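You operate a simulated robot arm through the tools that you are given. There is no shell and no other tool. Be economical: measure what you need, move in short steps, check, and stop when the job is done.

You run a simulated robot arm. Do the job below in one go: nothing can be reset, and whatever is moved stays where it is left.

TASK
Stir the sauce on low heat till it thickens, then switch off.
Fine: the steel milk pan on the large ring, the wooden spoon; the spoon ends on its rest, the pan on the cork trivet.

The check looks at the end state, three seconds after you hand in, the way a careful person would. Anything else that was tipped, shoved, dropped, spilled or broken makes it a failure.

THE ROBOT
A 6-joint arm with a two-finger parallel gripper, fixed in place. Base frame: the origin is at the foot of the arm, x ahead of it, y to its left, z up. Lengths are in m, angles in rad, forces in N, time in s.
With the tool pointing down near the work surface it reaches from about 0.32 to 0.7 m from the base axis. Its first joint turns from -2.897 to 2.897 rad. Payload 4.1 kg.
Tool frame: the origin (TCP) lies between the finger pads and is the grasp point; the fingertips stand 0.023 m ahead of it; z points along the fingers, y is the line along which they close. The gripper opens to 0.094 m. The fingers are 0.038 m wide and 0.01 m thick; the gripper's body (0.054 by 0.096 m) begins 0.039 m behind the TCP.
Orientation is that of the tool frame in the base frame, as [roll, pitch, yaw] about the fixed x, y, z axes, in that order (R = Rz(yaw) Ry(pitch) Rx(roll)). With the fingers straight down and closing along the base's y, the tool's x points along the base's -x, its y along +y and its z along -z.

THE INTERFACE
- The arm moves only by the tool step_arm. Its argument "rows" is a list of rows, each an object (a shift or turn left out is 0, a gripper value left out holds the last) with "gripper": the finger opening in m, from 0 to 0.094; "offset": the shift along the tool's x, y, z in m, a list of three; "dr": the turn, a rotation vector about the tool's x, y, z in rad, a list of three. In form: [{"gripper": gripper, "offset": [x, y, z], "dr": [wx, wy, wz]}, ...]. A call has 1 to 8 rows; each row shifts and turns the commanded pose from where the row before left it, along the tool's axes as they then stand. Rows are played at 5 a second. More than 0.05 m and 0.15 rad between two rows, or a gripper value outside its range, and nothing of the call is played. Where a pose cannot be reached the arm comes as near as it can. A force on the tool above 40 N (or 10 N above the force at the start of the call, whichever is more), or a blocked arm, ends the call early, and 0.2 s more pass. The fingers move at their own pace (about 0.045 m/s each) and stop on an object; they squeeze with about 38 N. The grip force told is the motor's: it shows also when the fingers shut on nothing. Time passes only in rows, and 0.2 s behind the last, so rows that do not move let the fingers close. It gives the time, the measured TCP pose, the force on the tool (base axes), the opening and the grip force at its end, in the units of the frame above (readings bear some noise), and new pictures: "views" is both (left out), scene, wrist or none.
- Cameras (640 x 400 px; columns grow to the right, rows downward): "scene" is fixed at [0.2196, 0.648, 1.4998]; the picture's right is [-0.95, -0.32, 0.00], its down [-0.16, 0.47, -0.87] and it looks along [0.27, -0.83, -0.49] (base axes); focal length 337 px, centre (320, 200). "wrist" rides on the gripper at [0.086, 0.016, -0.074] in the tool frame; the picture's right is [-0.18, 0.98, 0.00], its down [-0.58, -0.11, -0.81] and it looks along [-0.79, -0.15, 0.59] (tool axes); focal length 243 px, centre (320, 200). There is no depth. A picture from a camera that has moved, and an enlarged one, comes with that camera's place and axes in the base frame and with its lens.
- move_column(by): slides the trunk up (or, below 0, down) by that many m; the arm rides with it, the base frame stays. It gives what a move gives, with no picture.
- close_up(camera, box): a new picture of the part [left, top, right, bottom] of that camera's present view, enlarged. It takes no simulated time.
- job_done(): hands the job in; it is judged then, once.

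Work in short steps. Places have to be worked out from the pictures, the camera data and where the tool is seen: move nearer, look again, correct. Check each grasp and each placing, and mend what went wrong. You have 120 turns and 170 pictures in all, those below and enlarged ones among them. Open the gripper and draw the arm clear of the work before you hand the job in, unless the task says otherwise; then end with one line.

The tools are called after "Call:" as name(argument=value, ...) on one line, values as JSON. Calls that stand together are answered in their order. step_arm: Moves the arm, as the interface text tells. Its arguments: {"type":"object","properties":{"rows":{"type":"array"},"views":{"type":"string","enum":["both","scene","wrist","none"]}},"required":["rows"]} The other tools are called the same way: move_column (by) slides the trunk up or down; close_up (camera, box) takes an enlarged picture of a part of a camera's view; job_done () hands the job in.

At the start:

```text
time_s: 0.0
tcp_pos: [0.2582, -0.2542, 1.3249]
tool_rot: [3.141, 0.0, -3.14]
force: [0.3, -0.6, -0.1]
finger_gap: 0.0939
finger_force: 0.1
trunk travel left (down, up): [-0.525, 0.065]
```

scene: 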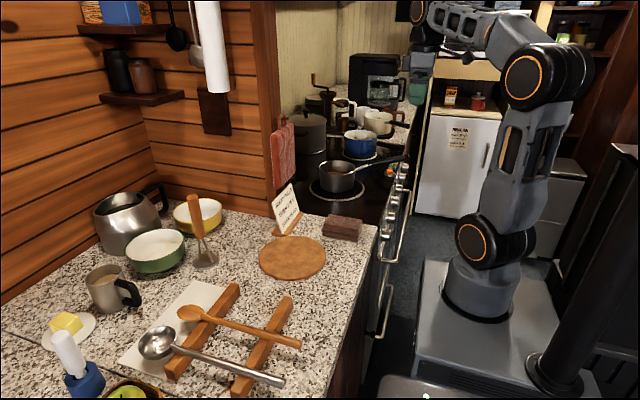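
wrist: 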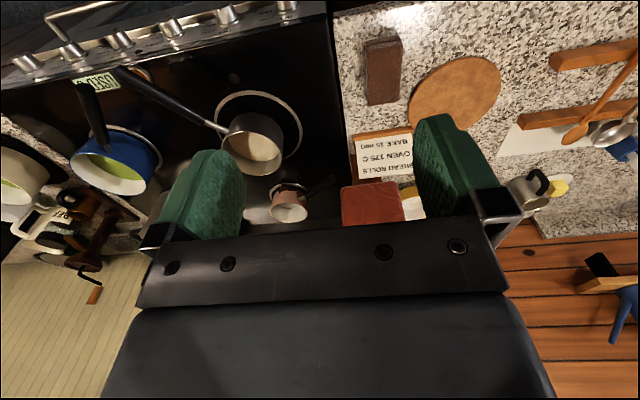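

I see the counter with the spoon rest, trivet and the stove beyond. I enlarge the key regions first.

Call:
close_up(camera="scene", box=[270, 60, 450, 250])

Call:
close_up(camera="scene", box=[110, 190, 390, 400])

Call:
close_up(camera="wrist", box=[0, 0, 340, 230])

```text
2.11 times, centred on (360, 155) of scene
camera zoom: at [0.2196, 0.648, 1.4998], right [-0.95, -0.32, 0.0], down [-0.16, 0.47, -0.87], along [0.27, -0.83, -0.49], focal length 710 px, centre (236, 295)
```

zoom: 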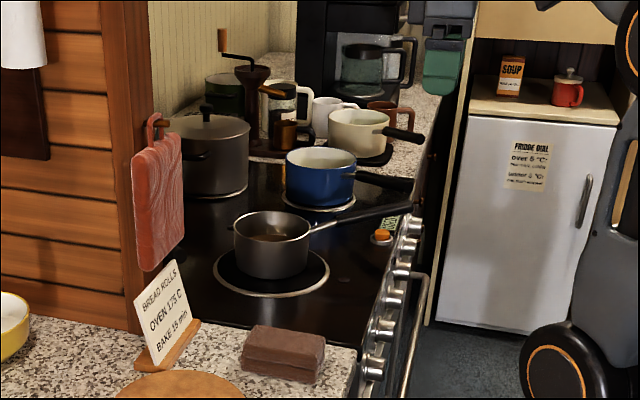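

```text
1.90 times, centred on (250, 295) of scene
camera zoom: at [0.2196, 0.648, 1.4998], right [-0.95, -0.32, 0.0], down [-0.16, 0.47, -0.87], along [0.27, -0.83, -0.49], focal length 642 px, centre (453, 19)
```

zoom: 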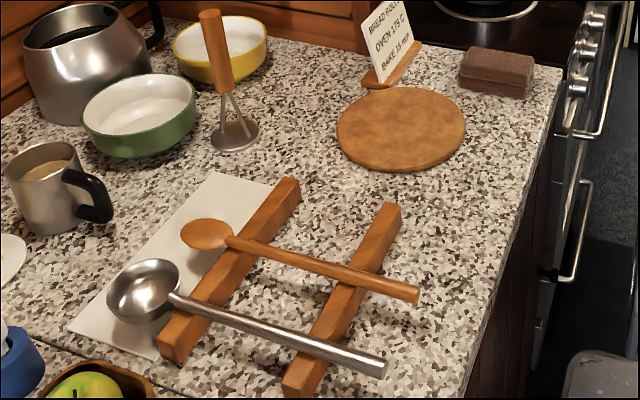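

```text
1.74 times, centred on (170, 115) of wrist
camera zoom: at [0.1719, -0.2395, 1.3997], right [0.18, 0.98, 0.0], down [0.58, -0.11, 0.81], along [0.79, -0.15, -0.59], focal length 422 px, centre (581, 348)
```

zoom: 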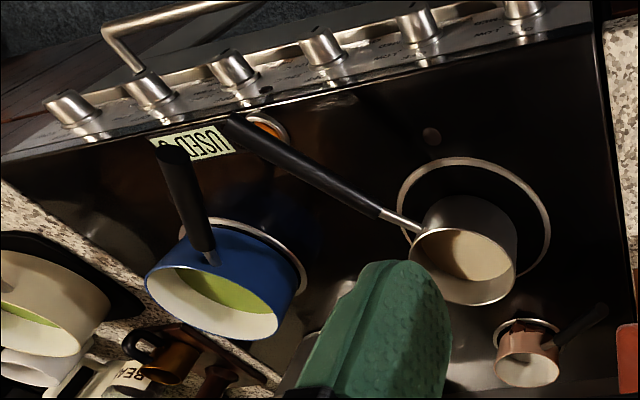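

I need to read the knob labels and the note; enlarging the wrist picture strongly.

Call:
close_up(camera="wrist", box=[0, 0, 160, 100])

Call:
close_up(camera="wrist", box=[150, 0, 310, 100])

Call:
close_up(camera="scene", box=[350, 150, 430, 250])

```text
4.00 times, centred on (80, 50) of wrist
camera zoom: at [0.1719, -0.2395, 1.3997], right [0.18, 0.98, 0.0], down [0.58, -0.11, 0.81], along [0.79, -0.15, -0.59], focal length 970 px, centre (1280, 800)
```

zoom: 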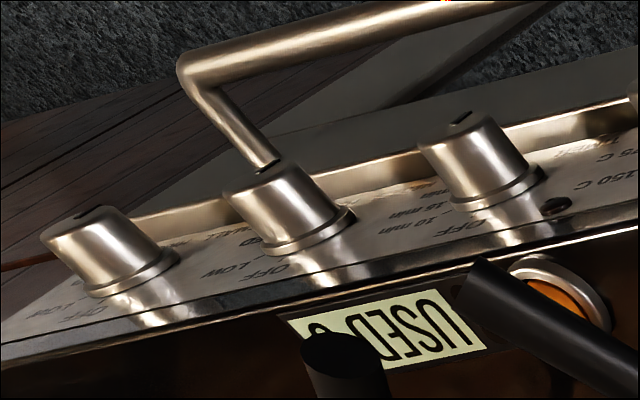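

```text
4.00 times, centred on (230, 50) of wrist
camera zoom: at [0.1719, -0.2395, 1.3997], right [0.18, 0.98, 0.0], down [0.58, -0.11, 0.81], along [0.79, -0.15, -0.59], focal length 970 px, centre (680, 800)
```

zoom: 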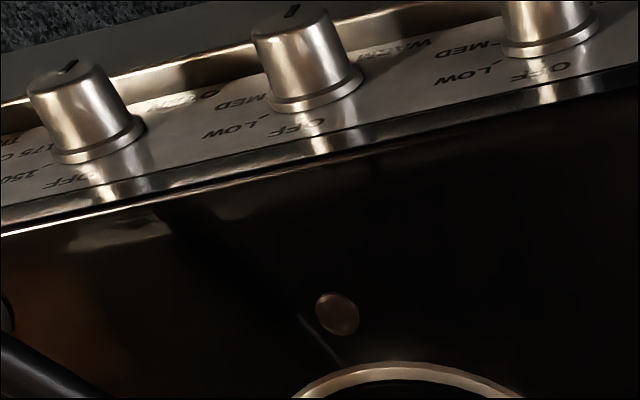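

```text
4.00 times, centred on (390, 200) of scene
camera zoom: at [0.2196, 0.648, 1.4998], right [-0.95, -0.32, 0.0], down [-0.16, 0.47, -0.87], along [0.27, -0.83, -0.49], focal length 1348 px, centre (40, 200)
```

zoom: 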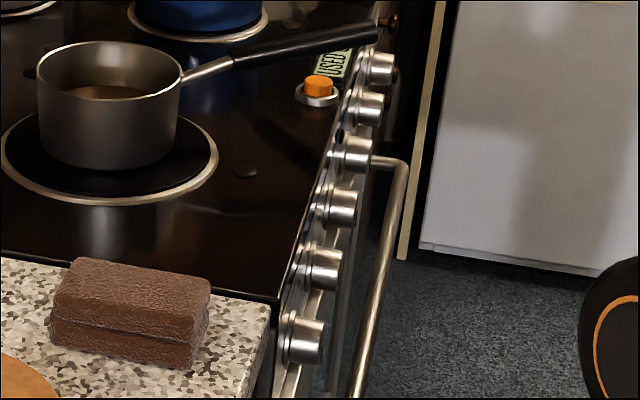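

The knobs sit on a sloped front panel around x≈0.29, y −0.26…−0.8, with labels readable from above. I move the wrist camera along the panel to read them.

Call:
step_arm(rows=[{"offset": [0.004, -0.034, 0.03]}, {"offset": [0.004, -0.034, 0.03]}, {"offset": [0.004, -0.034, 0.03]}, {"offset": [0.004, -0.034, 0.03]}, {"offset": [0.004, -0.034, 0.03]}], views="wrist")

```text
time_s: 1.2
tcp_pos: [0.2382, -0.4254, 1.1726]
tool_rot: [-3.141, -0.001, -3.141]
force: [-0.9, 0.2, -0.5]
finger_gap: 0.0943
finger_force: 0.0
trunk travel left (down, up): [-0.525, 0.065]
camera wrist: at [0.1518, -0.4104, 1.249], right [0.18, 0.98, 0.0], down [0.58, -0.11, 0.81], along [0.79, -0.15, -0.59], focal length 243 px, centre (320, 200)
```

wrist: 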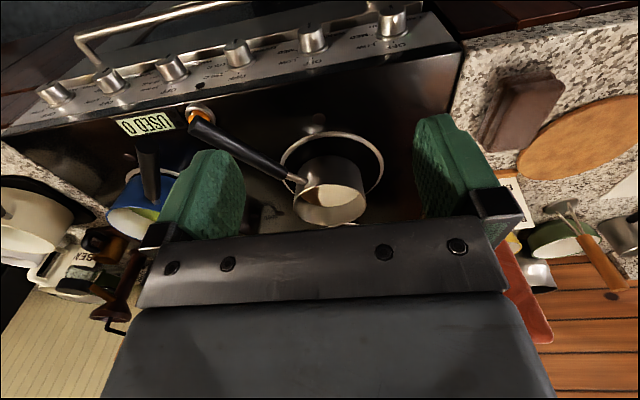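

Zooming on the knob row and the label.

Call:
close_up(camera="wrist", box=[30, 50, 190, 150])

Call:
close_up(camera="wrist", box=[130, 20, 290, 120])

Call:
close_up(camera="wrist", box=[280, 0, 440, 100])

```text
4.00 times, centred on (110, 100) of wrist
camera zoom: at [0.1518, -0.4104, 1.249], right [0.18, 0.98, 0.0], down [0.58, -0.11, 0.81], along [0.79, -0.15, -0.59], focal length 970 px, centre (1160, 600)
```

zoom: 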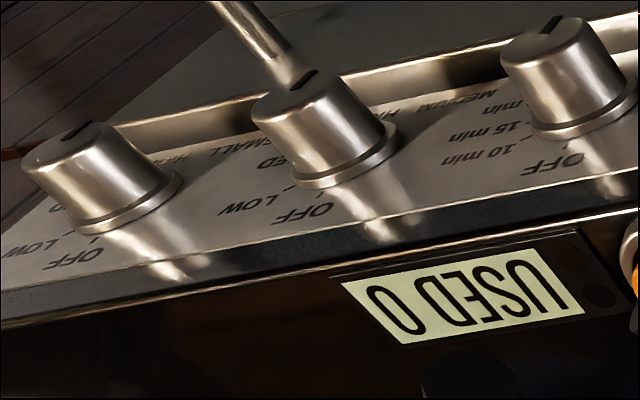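

```text
4.00 times, centred on (210, 70) of wrist
camera zoom: at [0.1518, -0.4104, 1.249], right [0.18, 0.98, 0.0], down [0.58, -0.11, 0.81], along [0.79, -0.15, -0.59], focal length 970 px, centre (760, 720)
```

zoom: 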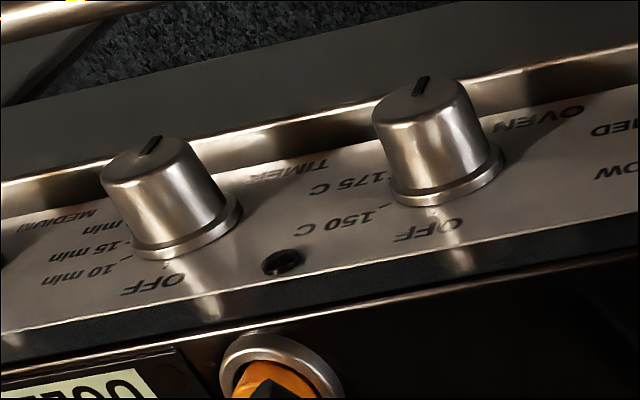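

```text
4.00 times, centred on (360, 50) of wrist
camera zoom: at [0.1518, -0.4104, 1.249], right [0.18, 0.98, 0.0], down [0.58, -0.11, 0.81], along [0.79, -0.15, -0.59], focal length 970 px, centre (160, 800)
```

zoom: 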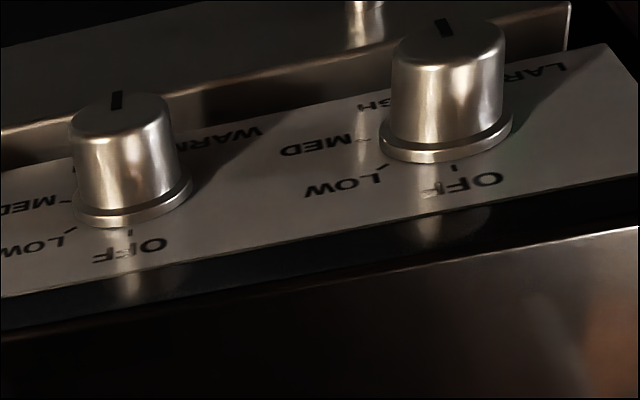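

Labels read (left to right as seen from the front): LARGE, WARM, OVEN, TIMER, MEDIUM, SMALL; all at OFF, LOW is clockwise of OFF. LARGE knob triangulates to about (0.29..0.318, −0.332, 0.825), axis about along x. I begin to turn the tool half round so that it can later point +x with camera on top.

Call:
step_arm(rows=[{"offset": [0.005, 0.01, 0], "dr": [0, 0, 0.15]}, {"dr": [0, 0, 0.15]}, {"dr": [0, 0, 0.15]}, {"dr": [0, 0, 0.15]}, {"dr": [0, 0, 0.15]}, {"dr": [0, 0, 0.15]}, {"dr": [0, 0, 0.15]}, {"dr": [0, 0, 0.15]}], views="none")

Call:
step_arm(rows=[{"dr": [0, 0, 0.15]}, {"dr": [0, 0, 0.15]}, {"dr": [0, 0, 0.15]}, {"dr": [0, 0, 0.15]}, {"dr": [0, 0, 0.15]}, {"dr": [0, 0, 0.15]}, {"dr": [0, 0, 0.15]}, {"dr": [0, 0, 0.15]}], views="none")

```text
time_s: 3.0
tcp_pos: [0.2342, -0.4159, 1.1747]
tool_rot: [3.141, 0.0, 1.938]
force: [-0.1, -0.5, -0.7]
finger_gap: 0.0937
finger_force: 0.1
trunk travel left (down, up): [-0.525, 0.065]
```

```text
time_s: 4.8
tcp_pos: [0.2337, -0.4149, 1.1747]
tool_rot: [-3.142, 0.001, 0.738]
force: [-0.1, -0.7, 0.3]
finger_gap: 0.0939
finger_force: 0.0
trunk travel left (down, up): [-0.525, 0.065]
```

The yaw works. I finish it and start pitching the tool forward (about tool +y).

Call:
step_arm(rows=[{"dr": [0, 0, 0.1476]}, {"dr": [0, 0, 0.1476]}, {"dr": [0, 0, 0.1476]}, {"dr": [0, 0, 0.1476]}, {"dr": [0, 0, 0.1476]}, {"offset": [-0.01, 0, 0], "dr": [0, 0.15, 0]}, {"offset": [-0.01, 0, 0], "dr": [0, 0.15, 0]}, {"offset": [-0.01, 0, 0], "dr": [0, 0.15, 0]}], views="none")

Call:
step_arm(rows=[{"dr": [0, 0.15, 0]}, {"dr": [0, 0.15, 0]}, {"dr": [0, 0.15, 0]}, {"dr": [0, 0.15, 0]}], views="both")

```text
time_s: 6.6
tcp_pos: [0.205, -0.4157, 1.1701]
tool_rot: [3.138, -0.453, 0.003]
force: [-0.5, 0.3, -0.4]
finger_gap: 0.0941
finger_force: 0.1
trunk travel left (down, up): [-0.525, 0.065]
```

```text
time_s: 7.6
tcp_pos: [0.205, -0.4161, 1.1704]
tool_rot: [3.14, -1.051, 0.004]
force: [0.0, 0.0, -0.3]
finger_gap: 0.094
finger_force: 0.1
trunk travel left (down, up): [-0.525, 0.065]
camera wrist: at [0.182, -0.4324, 1.283], right [-0.09, -0.98, -0.16], down [-0.99, 0.11, -0.1], along [0.12, 0.15, -0.98], focal length 243 px, centre (320, 200)
```

scene: 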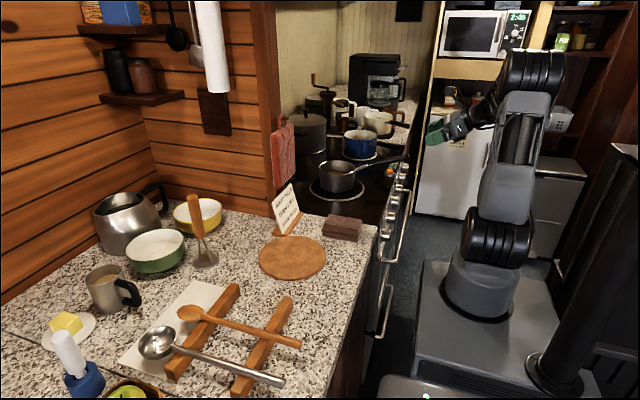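
wrist: 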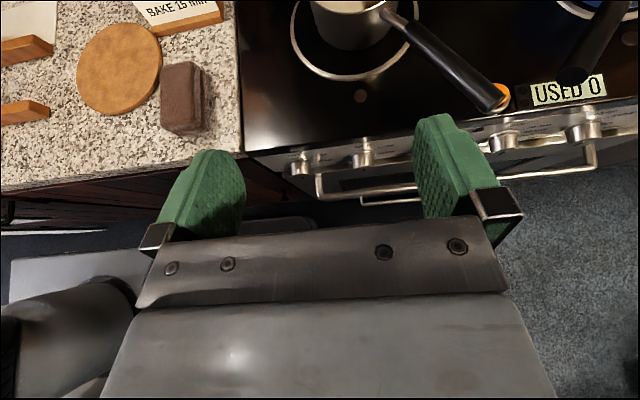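

Very useful top view. I enlarge the knobs and rail, and the layout of the LARGE knob.

Call:
close_up(camera="wrist", box=[240, 90, 440, 215])

Call:
close_up(camera="scene", box=[340, 170, 440, 350])

Call:
close_up(camera="wrist", box=[460, 50, 620, 150])

```text
3.20 times, centred on (340, 152) of wrist
camera zoom: at [0.182, -0.4324, 1.283], right [-0.09, -0.98, -0.16], down [-0.99, 0.11, -0.1], along [0.12, 0.15, -0.98], focal length 776 px, centre (256, 352)
```

zoom: 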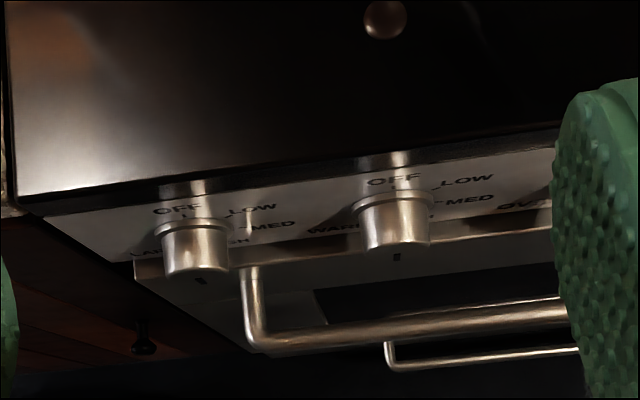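

```text
2.22 times, centred on (390, 260) of scene
camera zoom: at [0.2196, 0.648, 1.4998], right [-0.95, -0.32, 0.0], down [-0.16, 0.47, -0.87], along [0.27, -0.83, -0.49], focal length 749 px, centre (164, 67)
```

zoom: 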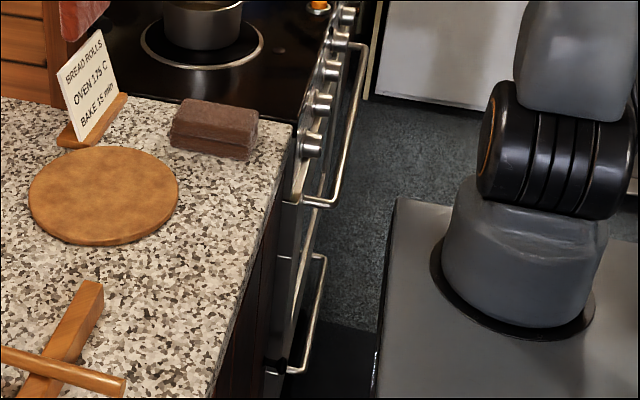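

```text
4.00 times, centred on (540, 100) of wrist
camera zoom: at [0.182, -0.4324, 1.283], right [-0.09, -0.98, -0.16], down [-0.99, 0.11, -0.1], along [0.12, 0.15, -0.98], focal length 970 px, centre (-560, 600)
```

zoom: 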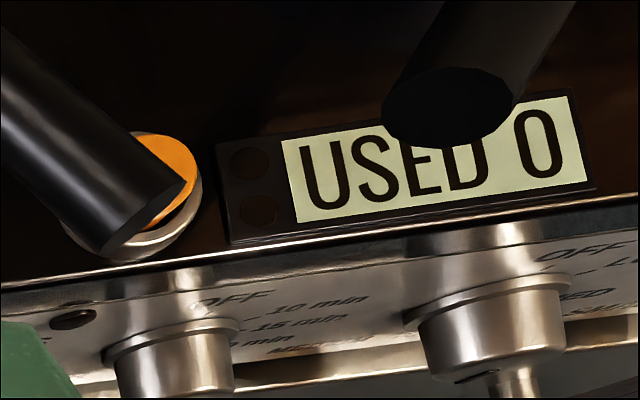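

Rail lies at z≈0.70, x≈0.26, well below the knob (z≈0.825, cap face x≈0.292). I finish the pitch so that the tool points +x and place it at x≈0.21, y≈−0.332, still high.

Call:
step_arm(rows=[{"dr": [0, 0.13, 0]}, {"dr": [0, 0.13, 0]}, {"dr": [0, 0.13, 0]}, {"dr": [0, 0.13, 0]}, {"offset": [0, -0.028, 0]}, {"offset": [0, -0.028, 0]}, {"offset": [0, -0.028, 0]}, {"offset": [0, 0, 0]}], views="wrist")

```text
time_s: 9.4
tcp_pos: [0.2049, -0.3306, 1.17]
tool_rot: [2.692, -1.568, 0.454]
force: [-0.1, -0.7, 0.4]
finger_gap: 0.0938
finger_force: 0.0
trunk travel left (down, up): [-0.525, 0.065]
camera wrist: at [0.1291, -0.3475, 1.2573], right [0.0, -0.98, -0.18], down [-0.81, 0.11, -0.58], along [0.59, 0.15, -0.79], focal length 243 px, centre (320, 200)
```

wrist: 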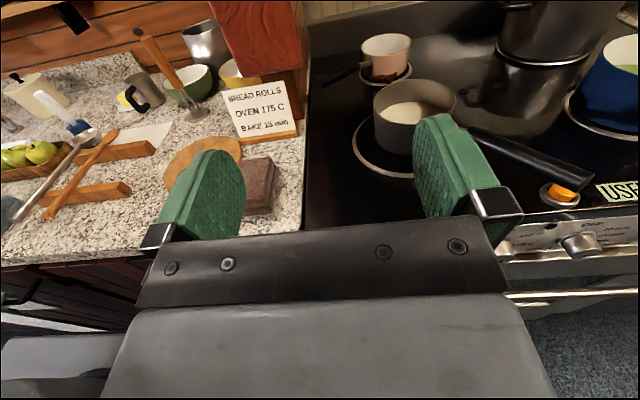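

Orientation is right (tool along +x). Now I lower using the column most of the way.

Call:
move_column(by=-0.27)

Call:
step_arm(rows=[{"offset": [-0.025, 0, 0]}, {"offset": [-0.025, 0, 0]}, {"offset": [-0.025, 0, 0]}])

```text
time_s: 12.2
tcp_pos: [0.2057, -0.3315, 0.8991]
tool_rot: [-3.125, -1.568, -0.012]
force: [-0.7, -0.8, -0.3]
finger_gap: 0.0941
finger_force: 0.1
trunk travel left (down, up): [-0.255, 0.335]
```

```text
time_s: 12.9
tcp_pos: [0.204, -0.3299, 0.8251]
tool_rot: [2.536, -1.569, 0.609]
force: [-0.4, 0.0, 0.3]
finger_gap: 0.0939
finger_force: 0.0
trunk travel left (down, up): [-0.255, 0.335]
camera wrist: at [0.1292, -0.3475, 0.9124], right [0.0, -0.98, -0.18], down [-0.81, 0.11, -0.58], along [0.59, 0.15, -0.79], focal length 243 px, centre (320, 200)
```

scene: 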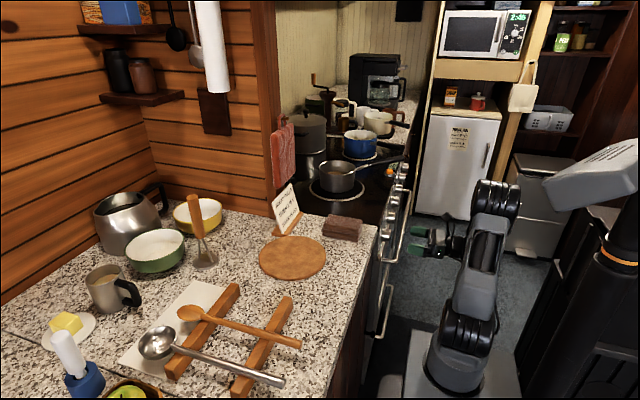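
wrist: 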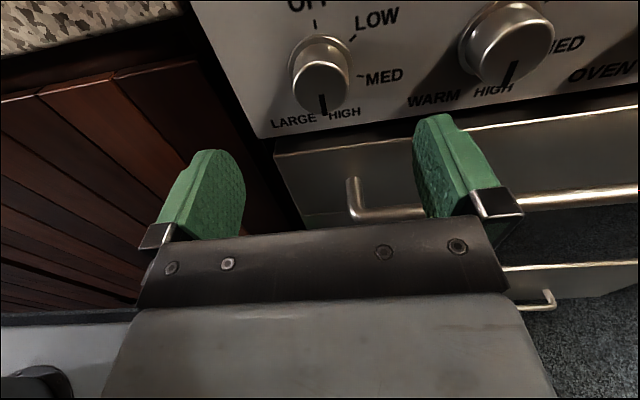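

The knobs are clear now. I enlarge to see where the pointer marks really are.

Call:
close_up(camera="wrist", box=[250, 0, 410, 140])

Call:
close_up(camera="wrist", box=[440, 0, 640, 140])

```text
2.86 times, centred on (330, 70) of wrist
camera zoom: at [0.1292, -0.3475, 0.9124], right [0.0, -0.98, -0.18], down [-0.81, 0.11, -0.58], along [0.59, 0.15, -0.79], focal length 693 px, centre (291, 571)
```

zoom: 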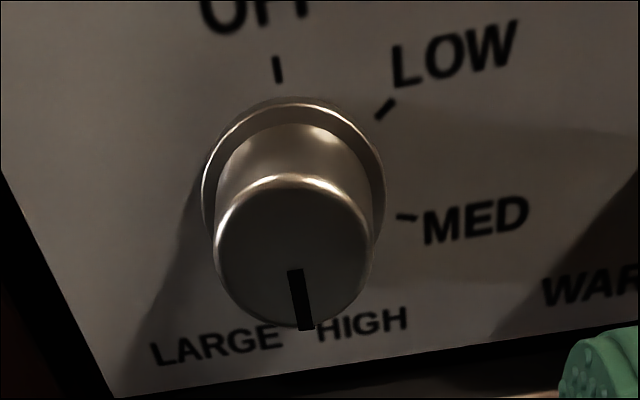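

```text
2.86 times, centred on (540, 70) of wrist
camera zoom: at [0.1292, -0.3475, 0.9124], right [0.0, -0.98, -0.18], down [-0.81, 0.11, -0.58], along [0.59, 0.15, -0.79], focal length 693 px, centre (-309, 571)
```

zoom: 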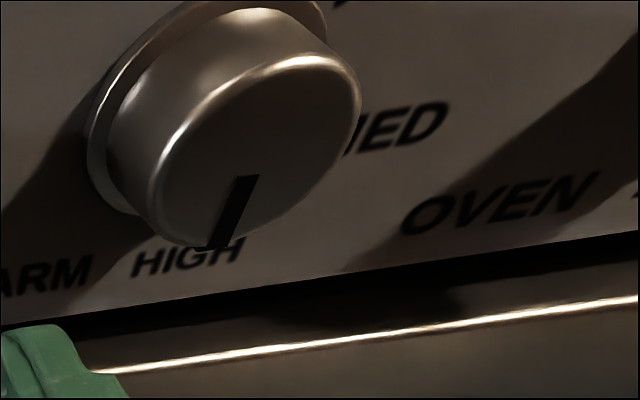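

Ticks computed on the panel: OFF at 0°, LOW ≈55°, MED ≈111° clockwise; knob centre (y −0.332, z 0.824). All marks point straight opposite OFF, i.e. same on every knob, lamp dark, so I take this as OFF. I narrow the gripper, advance over the knob.

Call:
step_arm(rows=[{"gripper": 0.07}, {"offset": [0, 0, 0.03]}, {"offset": [0, 0, 0.03]}, {"offset": [0, 0, 0.012]}, {"offset": [0, 0, 0.008]}])

```text
time_s: 14.2
tcp_pos: [0.2849, -0.3292, 0.8251]
tool_rot: [3.141, -1.569, 0.006]
force: [0.2, 0.4, -0.4]
finger_gap: 0.0698
finger_force: 0.0
trunk travel left (down, up): [-0.255, 0.335]
camera wrist: at [0.2103, -0.347, 0.9124], right [0.0, -0.98, -0.18], down [-0.81, 0.11, -0.58], along [0.59, 0.15, -0.79], focal length 243 px, centre (320, 200)
```

scene: 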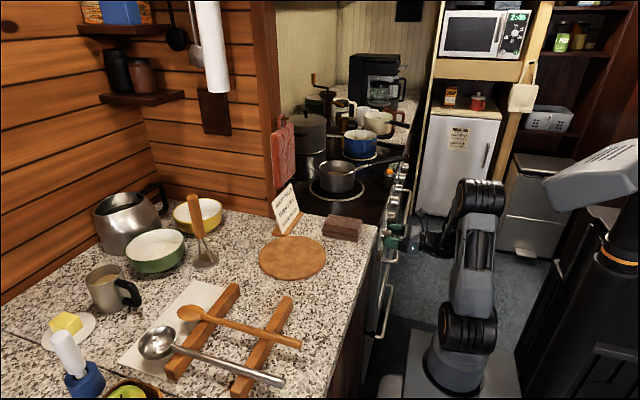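
wrist: 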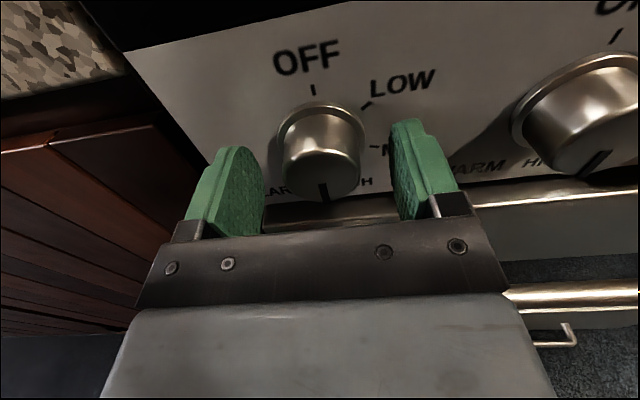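

The knob sits centred between the fingers. Close on it.

Call:
step_arm(rows=[{"gripper": 0.03}, {}, {}, {}], views="wrist")

```text
time_s: 15.2
tcp_pos: [0.2851, -0.3303, 0.8252]
tool_rot: [3.136, -1.568, 0.008]
force: [1.3, -0.5, 0.6]
finger_gap: 0.0409
finger_force: 45.6
trunk travel left (down, up): [-0.255, 0.335]
camera wrist: at [0.2102, -0.3472, 0.9124], right [0.0, -0.98, -0.18], down [-0.81, 0.11, -0.58], along [0.59, 0.15, -0.79], focal length 243 px, centre (320, 200)
```

wrist: 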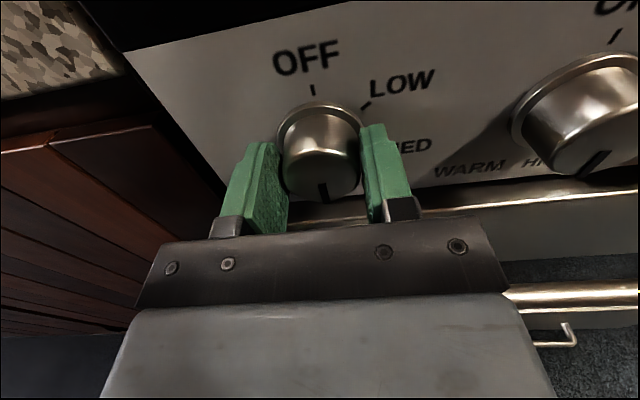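

Good grip (0.041 m). Turn clockwise 0.9 rad toward LOW, then look.

Call:
step_arm(rows=[{"dr": [0, 0, 0.13]}, {"dr": [0, 0, 0.13]}, {"dr": [0, 0, 0.13]}, {"dr": [0, 0, 0.13]}, {"dr": [0, 0, 0.13]}, {"dr": [0, 0, 0.13]}, {"dr": [0, 0, 0.13]}])

```text
time_s: 16.8
tcp_pos: [0.2855, -0.3314, 0.8235]
tool_rot: [-1.577, -0.657, -1.566]
force: [13.9, -18.9, -3.4]
finger_gap: 0.0408
finger_force: 45.5
trunk travel left (down, up): [-0.255, 0.335]
camera wrist: at [0.2103, -0.4115, 0.865], right [0.0, -0.46, -0.89], down [-0.81, 0.52, -0.27], along [0.59, 0.72, -0.37], focal length 243 px, centre (320, 200)
```

scene: 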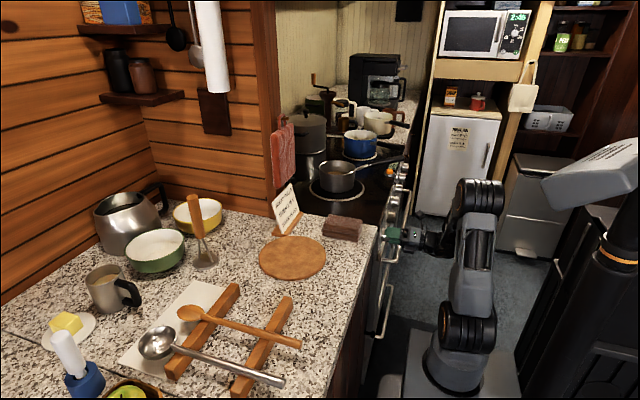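
wrist: 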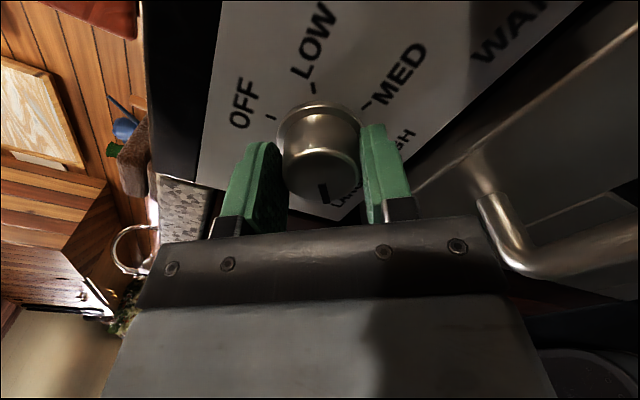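

The knob turned with the gripper. I check the lamp and the alignment against the LOW tick.

Call:
close_up(camera="wrist", box=[220, 0, 440, 220])

Call:
close_up(camera="scene", box=[300, 130, 420, 230])

```text
1.82 times, centred on (330, 110) of wrist
camera zoom: at [0.2103, -0.4115, 0.865], right [0.0, -0.46, -0.89], down [-0.81, 0.52, -0.27], along [0.59, 0.72, -0.37], focal length 441 px, centre (302, 364)
```

zoom: 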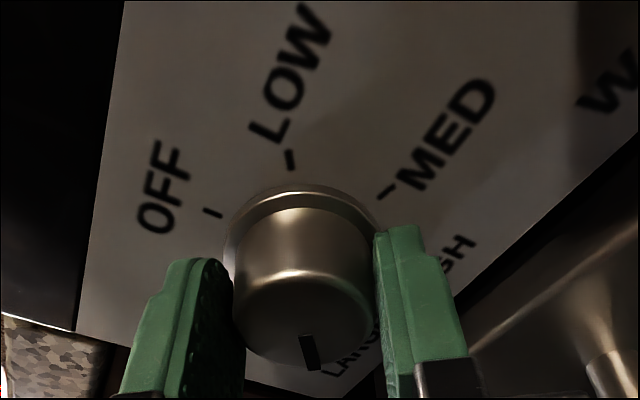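

```text
4.00 times, centred on (360, 180) of scene
camera zoom: at [0.2196, 0.648, 1.4998], right [-0.95, -0.32, 0.0], down [-0.16, 0.47, -0.87], along [0.27, -0.83, -0.49], focal length 1348 px, centre (160, 280)
```

zoom: 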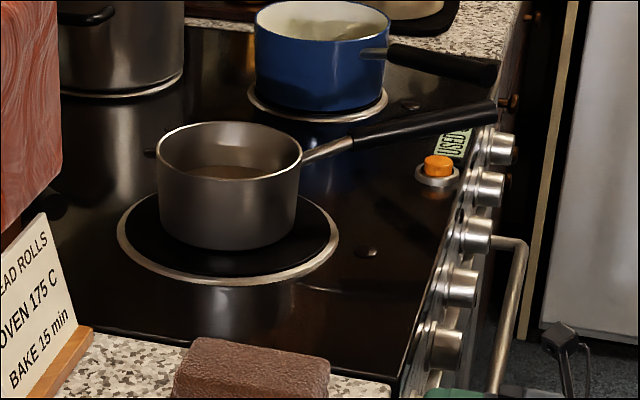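

LOW tick is now exactly where OFF was relative to the gripper, so the knob is on LOW. I release and retreat, then check that it stays and whether something lights up.

Call:
step_arm(rows=[{"gripper": 0.07}, {}, {"offset": [0, 0, -0.03]}, {"offset": [0, 0, -0.045]}, {"dr": [0, 0, -0.13]}, {"dr": [0, 0, -0.13]}, {"dr": [0, 0, -0.13]}, {"dr": [0, 0, -0.13]}], views="none")

Call:
step_arm(rows=[{"dr": [0, 0, -0.13]}, {"dr": [0, 0, -0.13]}, {"dr": [0, 0, -0.13]}, {"offset": [0.045, 0, 0]}, {"offset": [0.045, 0, 0]}, {"offset": [0.045, 0, 0]}])

```text
time_s: 18.6
tcp_pos: [0.2091, -0.3309, 0.8244]
tool_rot: [-1.575, -1.183, -1.566]
force: [-0.5, 0.9, 0.0]
finger_gap: 0.0698
finger_force: 0.0
trunk travel left (down, up): [-0.255, 0.335]
```

```text
time_s: 19.9
tcp_pos: [0.2091, -0.3306, 0.9601]
tool_rot: [-2.543, -1.568, -0.595]
force: [-0.3, 0.7, 0.1]
finger_gap: 0.0699
finger_force: 0.1
trunk travel left (down, up): [-0.255, 0.335]
camera wrist: at [0.1339, -0.3472, 1.0476], right [0.0, -0.98, -0.18], down [-0.81, 0.11, -0.58], along [0.59, 0.15, -0.79], focal length 243 px, centre (320, 200)
```

scene: 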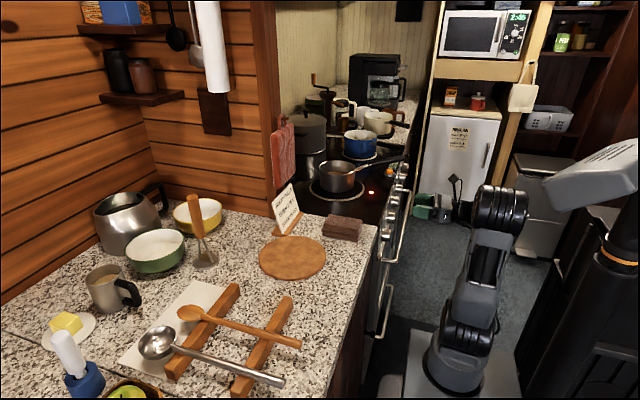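
wrist: 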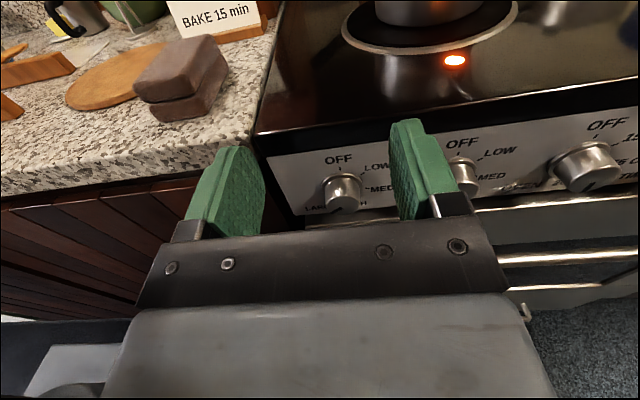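

The ring lamp is lit. Check the knob and the display.

Call:
close_up(camera="wrist", box=[290, 130, 410, 220])

Call:
close_up(camera="scene", box=[300, 130, 420, 230])

```text
4.44 times, centred on (350, 175) of wrist
camera zoom: at [0.1339, -0.3472, 1.0476], right [0.0, -0.98, -0.18], down [-0.81, 0.11, -0.58], along [0.59, 0.15, -0.79], focal length 1078 px, centre (187, 311)
```

zoom: 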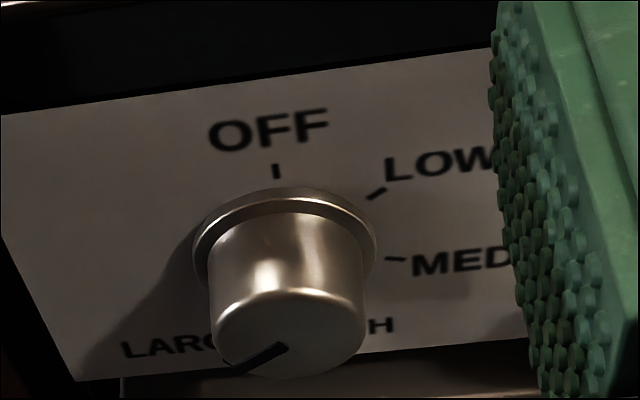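

```text
4.00 times, centred on (360, 180) of scene
camera zoom: at [0.2196, 0.648, 1.4998], right [-0.95, -0.32, 0.0], down [-0.16, 0.47, -0.87], along [0.27, -0.83, -0.49], focal length 1348 px, centre (160, 280)
```

zoom: 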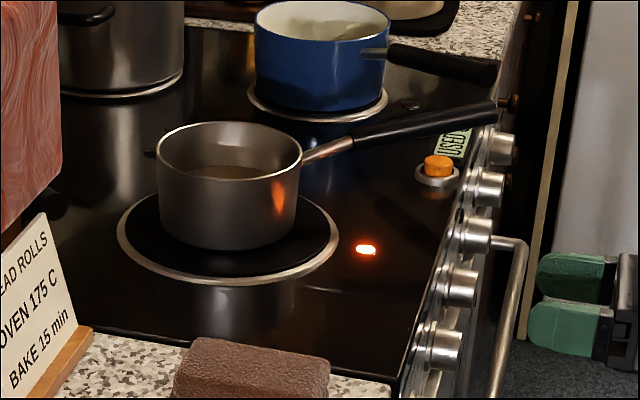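

LOW is set and lamp on. The spoon lies along x at y≈0.26 (handle end x≈0.38, bowl x≈0.63). I raise the column back and undo the tool rotation.

Call:
move_column(by=0.27)

Call:
step_arm(rows=[{"dr": [0, -0.145, 0]}, {"dr": [0, -0.145, 0]}, {"dr": [0, -0.145, 0]}, {"dr": [0, -0.145, 0]}, {"dr": [0, -0.145, 0]}, {"dr": [0, -0.145, 0]}, {"dr": [0, -0.145, 0]}, {"dr": [0, -0.145, 0]}], views="none")

Call:
step_arm(rows=[{"dr": [0, -0.137, 0]}, {"dr": [0, -0.137, 0]}, {"dr": [0, -0.137, 0]}, {"offset": [0.04, -0.03, 0], "dr": [0, 0, -0.147]}, {"offset": [0.035, -0.035, 0], "dr": [0, 0, -0.147]}, {"offset": [0.03, -0.035, 0], "dr": [0, 0, -0.147]}, {"offset": [0.02, -0.04, 0], "dr": [0, 0, -0.147]}, {"offset": [0.01, -0.04, 0], "dr": [0, 0, -0.147]}], views="none")

```text
time_s: 22.7
tcp_pos: [0.2097, -0.3306, 1.2292]
tool_rot: [3.119, -1.569, 0.025]
force: [-1.0, -0.6, 0.7]
finger_gap: 0.07
finger_force: 0.1
trunk travel left (down, up): [-0.525, 0.065]
```

```text
time_s: 24.5
tcp_pos: [0.2096, -0.3292, 1.2302]
tool_rot: [3.141, -0.407, 0.003]
force: [-0.6, 0.4, -0.7]
finger_gap: 0.0701
finger_force: 0.1
trunk travel left (down, up): [-0.525, 0.065]
```

```text
time_s: 26.3
tcp_pos: [0.2838, -0.1319, 1.2298]
tool_rot: [3.141, 0.002, 0.741]
force: [-0.4, 0.5, 0.1]
finger_gap: 0.07
finger_force: 0.0
trunk travel left (down, up): [-0.525, 0.065]
```

Continue yawing back to π.

Call:
step_arm(rows=[{"dr": [0, 0, -0.15]}, {"dr": [0, 0, -0.15]}, {"dr": [0, 0, -0.15]}, {"dr": [0, 0, -0.15]}, {"dr": [0, 0, -0.15]}, {"dr": [0, 0, -0.15]}, {"dr": [0, 0, -0.15]}, {"dr": [0, 0, -0.15]}], views="none")

Call:
step_arm(rows=[{"dr": [0, 0, -0.15]}, {"dr": [0, 0, -0.15]}, {"dr": [0, 0, -0.15]}, {"dr": [0, 0, -0.15]}, {"dr": [0, 0, -0.15]}, {"dr": [0, 0, -0.15]}, {"dr": [0, 0, -0.15]}, {"dr": [0, 0, -0.15]}], views="none")

Call:
step_arm(rows=[{"offset": [-0.02, 0.044, 0]}, {"offset": [-0.02, 0.044, 0]}, {"offset": [-0.015, 0.044, 0.01]}, {"offset": [-0.01, 0.044, 0.01]}, {"offset": [-0.005, 0.044, 0.01]}, {"offset": [0, 0.044, 0.01]}, {"offset": [0, 0.044, 0.01]}, {"offset": [0, 0.044, 0.01]}], views="wrist")

```text
time_s: 28.1
tcp_pos: [0.285, -0.1341, 1.2291]
tool_rot: [-3.14, -0.002, 1.94]
force: [-1.3, -0.2, -0.2]
finger_gap: 0.07
finger_force: 0.0
trunk travel left (down, up): [-0.525, 0.065]
```

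```text
time_s: 29.9
tcp_pos: [0.284, -0.1352, 1.2292]
tool_rot: [-3.141, -0.002, 3.139]
force: [0.1, 1.4, 0.0]
finger_gap: 0.0699
finger_force: 0.1
trunk travel left (down, up): [-0.525, 0.065]
```

```text
time_s: 31.7
tcp_pos: [0.3553, 0.2197, 1.1689]
tool_rot: [3.142, -0.001, 3.136]
force: [0.2, 0.0, -0.5]
finger_gap: 0.0699
finger_force: 0.1
trunk travel left (down, up): [-0.525, 0.065]
camera wrist: at [0.2683, 0.2353, 1.245], right [0.19, 0.98, 0.0], down [0.58, -0.11, 0.81], along [0.79, -0.15, -0.59], focal length 243 px, centre (320, 200)
```

wrist: 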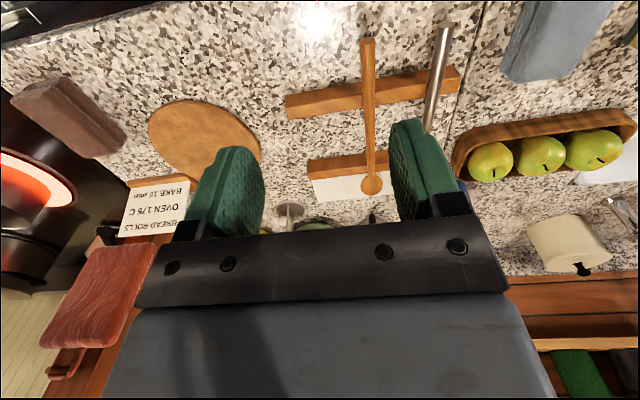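

Both cameras agree: spoon axis y≈0.265, z≈0.955, x from 0.383 to ≈0.64; bars at x≈0.42–0.46 and ≈0.58. I'll grip between the bars at x≈0.487; moving above it.

Call:
step_arm(rows=[{"gripper": 0.05, "offset": [-0.026, 0.009, 0.028]}, {"offset": [-0.026, 0.009, 0.028]}, {"offset": [-0.026, 0.009, 0.028]}, {"offset": [-0.026, 0.009, 0.028]}, {"offset": [-0.026, 0.009, 0.028]}])

```text
time_s: 32.9
tcp_pos: [0.4862, 0.2624, 1.0282]
tool_rot: [-3.141, -0.001, 3.138]
force: [0.4, -0.5, 0.3]
finger_gap: 0.05
finger_force: 0.1
trunk travel left (down, up): [-0.525, 0.065]
camera wrist: at [0.3982, 0.2771, 1.1036], right [0.19, 0.98, 0.0], down [0.58, -0.11, 0.81], along [0.79, -0.15, -0.59], focal length 243 px, centre (320, 200)
```

scene: 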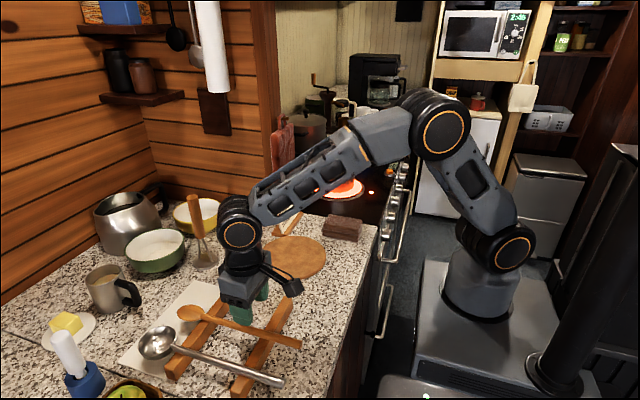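
wrist: 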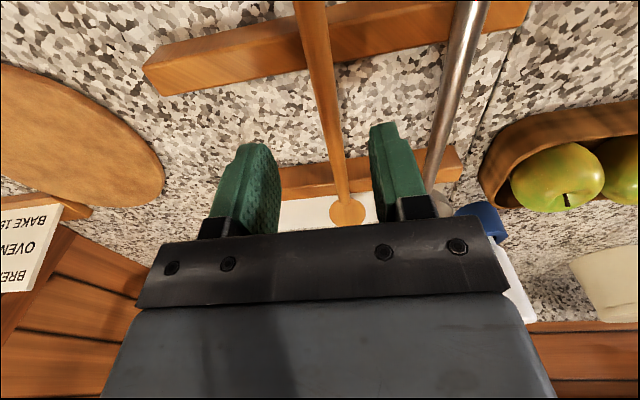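

I check the bar edges more precisely before descending.

Call:
close_up(camera="wrist", box=[220, 0, 440, 220])

Call:
close_up(camera="scene", box=[150, 260, 330, 400])

```text
1.82 times, centred on (330, 110) of wrist
camera zoom: at [0.3982, 0.2771, 1.1036], right [0.19, 0.98, 0.0], down [0.58, -0.11, 0.81], along [0.79, -0.15, -0.59], focal length 441 px, centre (302, 364)
```

zoom: 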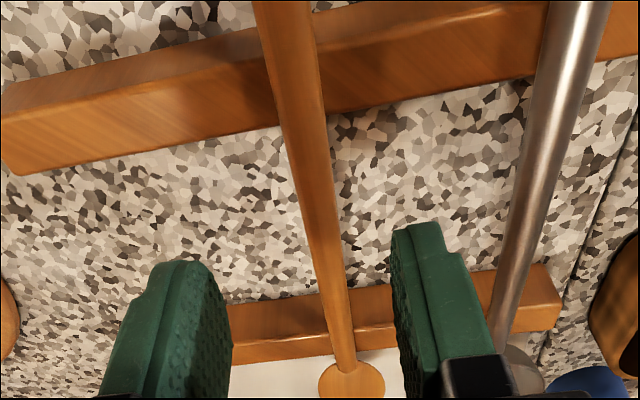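

```text
2.86 times, centred on (240, 330) of scene
camera zoom: at [0.2196, 0.648, 1.4998], right [-0.95, -0.32, 0.0], down [-0.16, 0.47, -0.87], along [0.27, -0.83, -0.49], focal length 963 px, centre (549, -171)
```

zoom: 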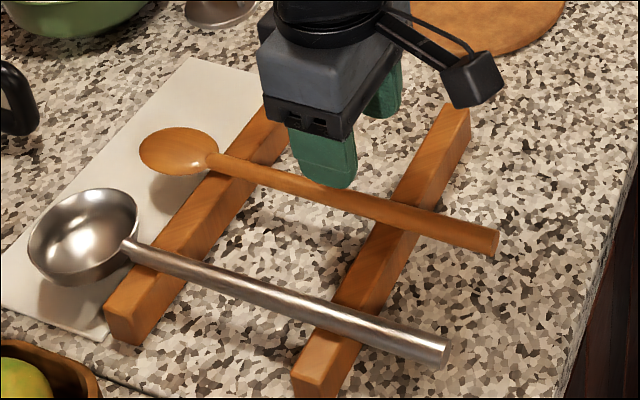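

Gap between bars is x 0.468–0.583; I choose x=0.497 and descend to z≈0.955, then close gently.

Call:
step_arm(rows=[{"offset": [-0.011, 0.001, 0.02]}, {"offset": [0, 0, 0.03]}, {"offset": [0, 0, 0.023]}])

```text
time_s: 33.7
tcp_pos: [0.4961, 0.2621, 0.9559]
tool_rot: [-3.141, -0.002, 3.137]
force: [-0.2, -0.3, 0.4]
finger_gap: 0.0501
finger_force: 0.0
trunk travel left (down, up): [-0.525, 0.065]
camera wrist: at [0.4085, 0.2784, 1.0314], right [0.19, 0.98, 0.0], down [0.58, -0.11, 0.81], along [0.79, -0.15, -0.59], focal length 243 px, centre (320, 200)
```

scene: 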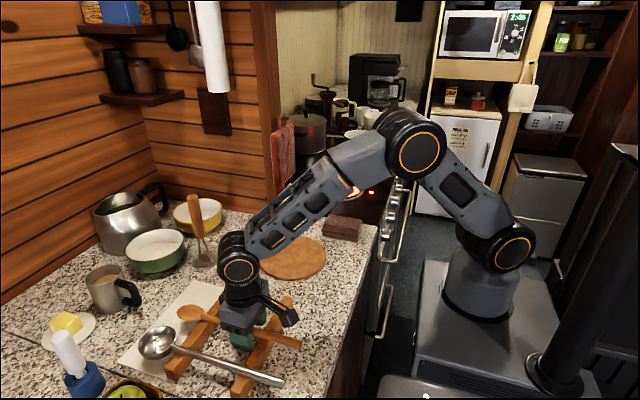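
wrist: 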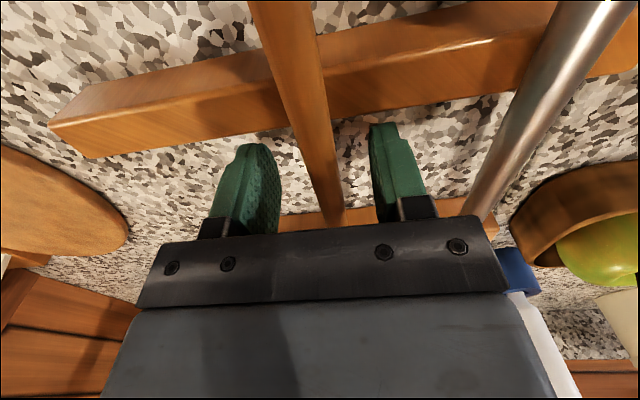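

Handle is between the fingers. Close.

Call:
step_arm(rows=[{"gripper": 0.0}, {}, {}, {}, {}], views="wrist")

```text
time_s: 34.9
tcp_pos: [0.4956, 0.2635, 0.955]
tool_rot: [3.141, -0.001, 3.138]
force: [-0.1, -0.6, -0.1]
finger_gap: 0.0161
finger_force: 37.5
trunk travel left (down, up): [-0.525, 0.065]
camera wrist: at [0.4085, 0.2783, 1.0314], right [0.19, 0.98, 0.0], down [0.58, -0.11, 0.81], along [0.79, -0.15, -0.59], focal length 243 px, centre (320, 200)
```

wrist: 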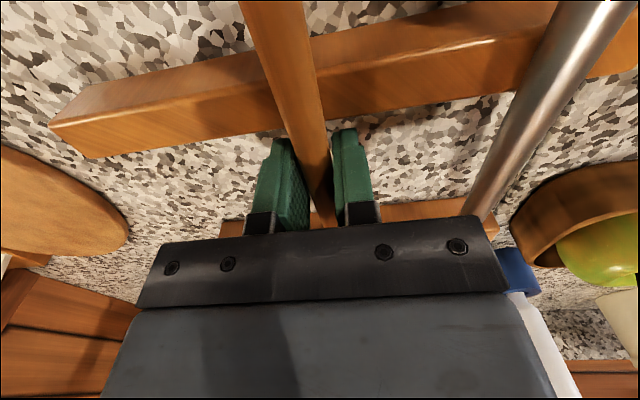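

Gripped (gap 0.016). Lift straight up and check. (Put-back pose: 0.496, 0.263, 0.955, yaw π.)

Call:
step_arm(rows=[{"offset": [0, 0, -0.02]}, {"offset": [0, 0, -0.045]}, {"offset": [0, 0, -0.045]}, {"offset": [0, 0, -0.045]}, {"offset": [0, 0, -0.045]}, {"offset": [0, 0, -0.045]}])

```text
time_s: 36.3
tcp_pos: [0.4945, 0.2625, 1.2014]
tool_rot: [3.141, -0.002, 3.137]
force: [0.2, -0.6, -0.5]
finger_gap: 0.016
finger_force: 37.7
trunk travel left (down, up): [-0.525, 0.065]
camera wrist: at [0.4075, 0.2786, 1.2774], right [0.19, 0.98, 0.0], down [0.58, -0.11, 0.81], along [0.79, -0.15, -0.59], focal length 243 px, centre (320, 200)
```

scene: 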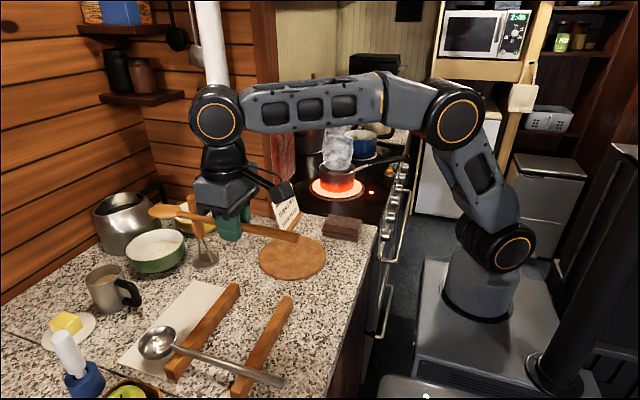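
wrist: 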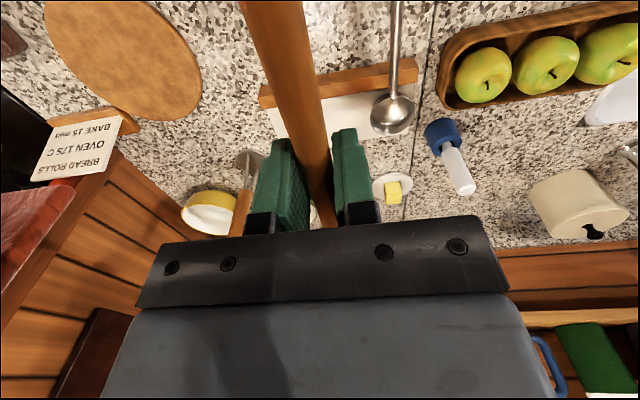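

Steam and a glowing ring — I look closely at the pan.

Call:
close_up(camera="scene", box=[290, 110, 420, 220])

```text
3.64 times, centred on (355, 165) of scene
camera zoom: at [0.2196, 0.648, 1.4998], right [-0.95, -0.32, 0.0], down [-0.16, 0.47, -0.87], along [0.27, -0.83, -0.49], focal length 1225 px, centre (193, 327)
```

zoom: 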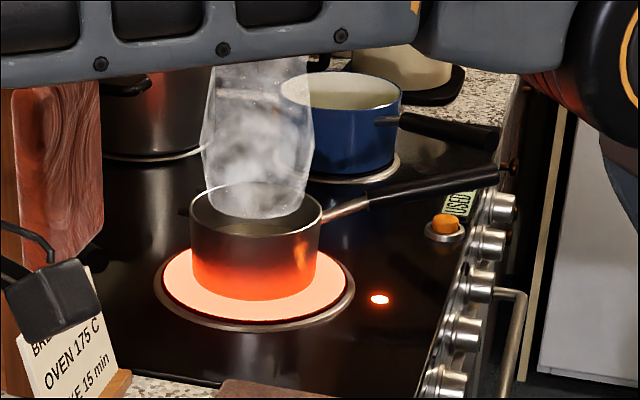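

It's cooking; knob is at LOW, I go on promptly. I swing toward the stove at z≈1.2 while yawing the tool half round (so that the bowl can later hang down), first half now.

Call:
step_arm(rows=[{"offset": [0.003, -0.0468, 0], "dr": [0, 0, 0.15]}, {"offset": [-0.004, -0.0467, 0], "dr": [0, 0, 0.15]}, {"offset": [-0.0109, -0.0456, 0], "dr": [0, 0, 0.15]}, {"offset": [-0.0176, -0.0435, 0], "dr": [0, 0, 0.15]}, {"offset": [-0.0239, -0.0403, 0], "dr": [0, 0, 0.15]}, {"offset": [-0.0297, -0.0363, 0], "dr": [0, 0, 0.15]}, {"offset": [-0.0348, -0.0315, 0], "dr": [0, 0, 0.15]}, {"offset": [-0.0391, -0.0259, 0], "dr": [0, 0, 0.15]}], views="scene")

```text
time_s: 38.1
tcp_pos: [0.4694, -0.1132, 1.201]
tool_rot: [-3.14, -0.001, 1.935]
force: [0.9, 0.5, -0.5]
finger_gap: 0.016
finger_force: 38.1
trunk travel left (down, up): [-0.525, 0.065]
```

scene: 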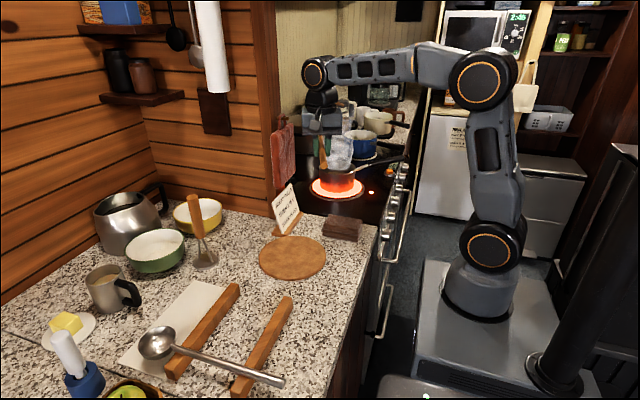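

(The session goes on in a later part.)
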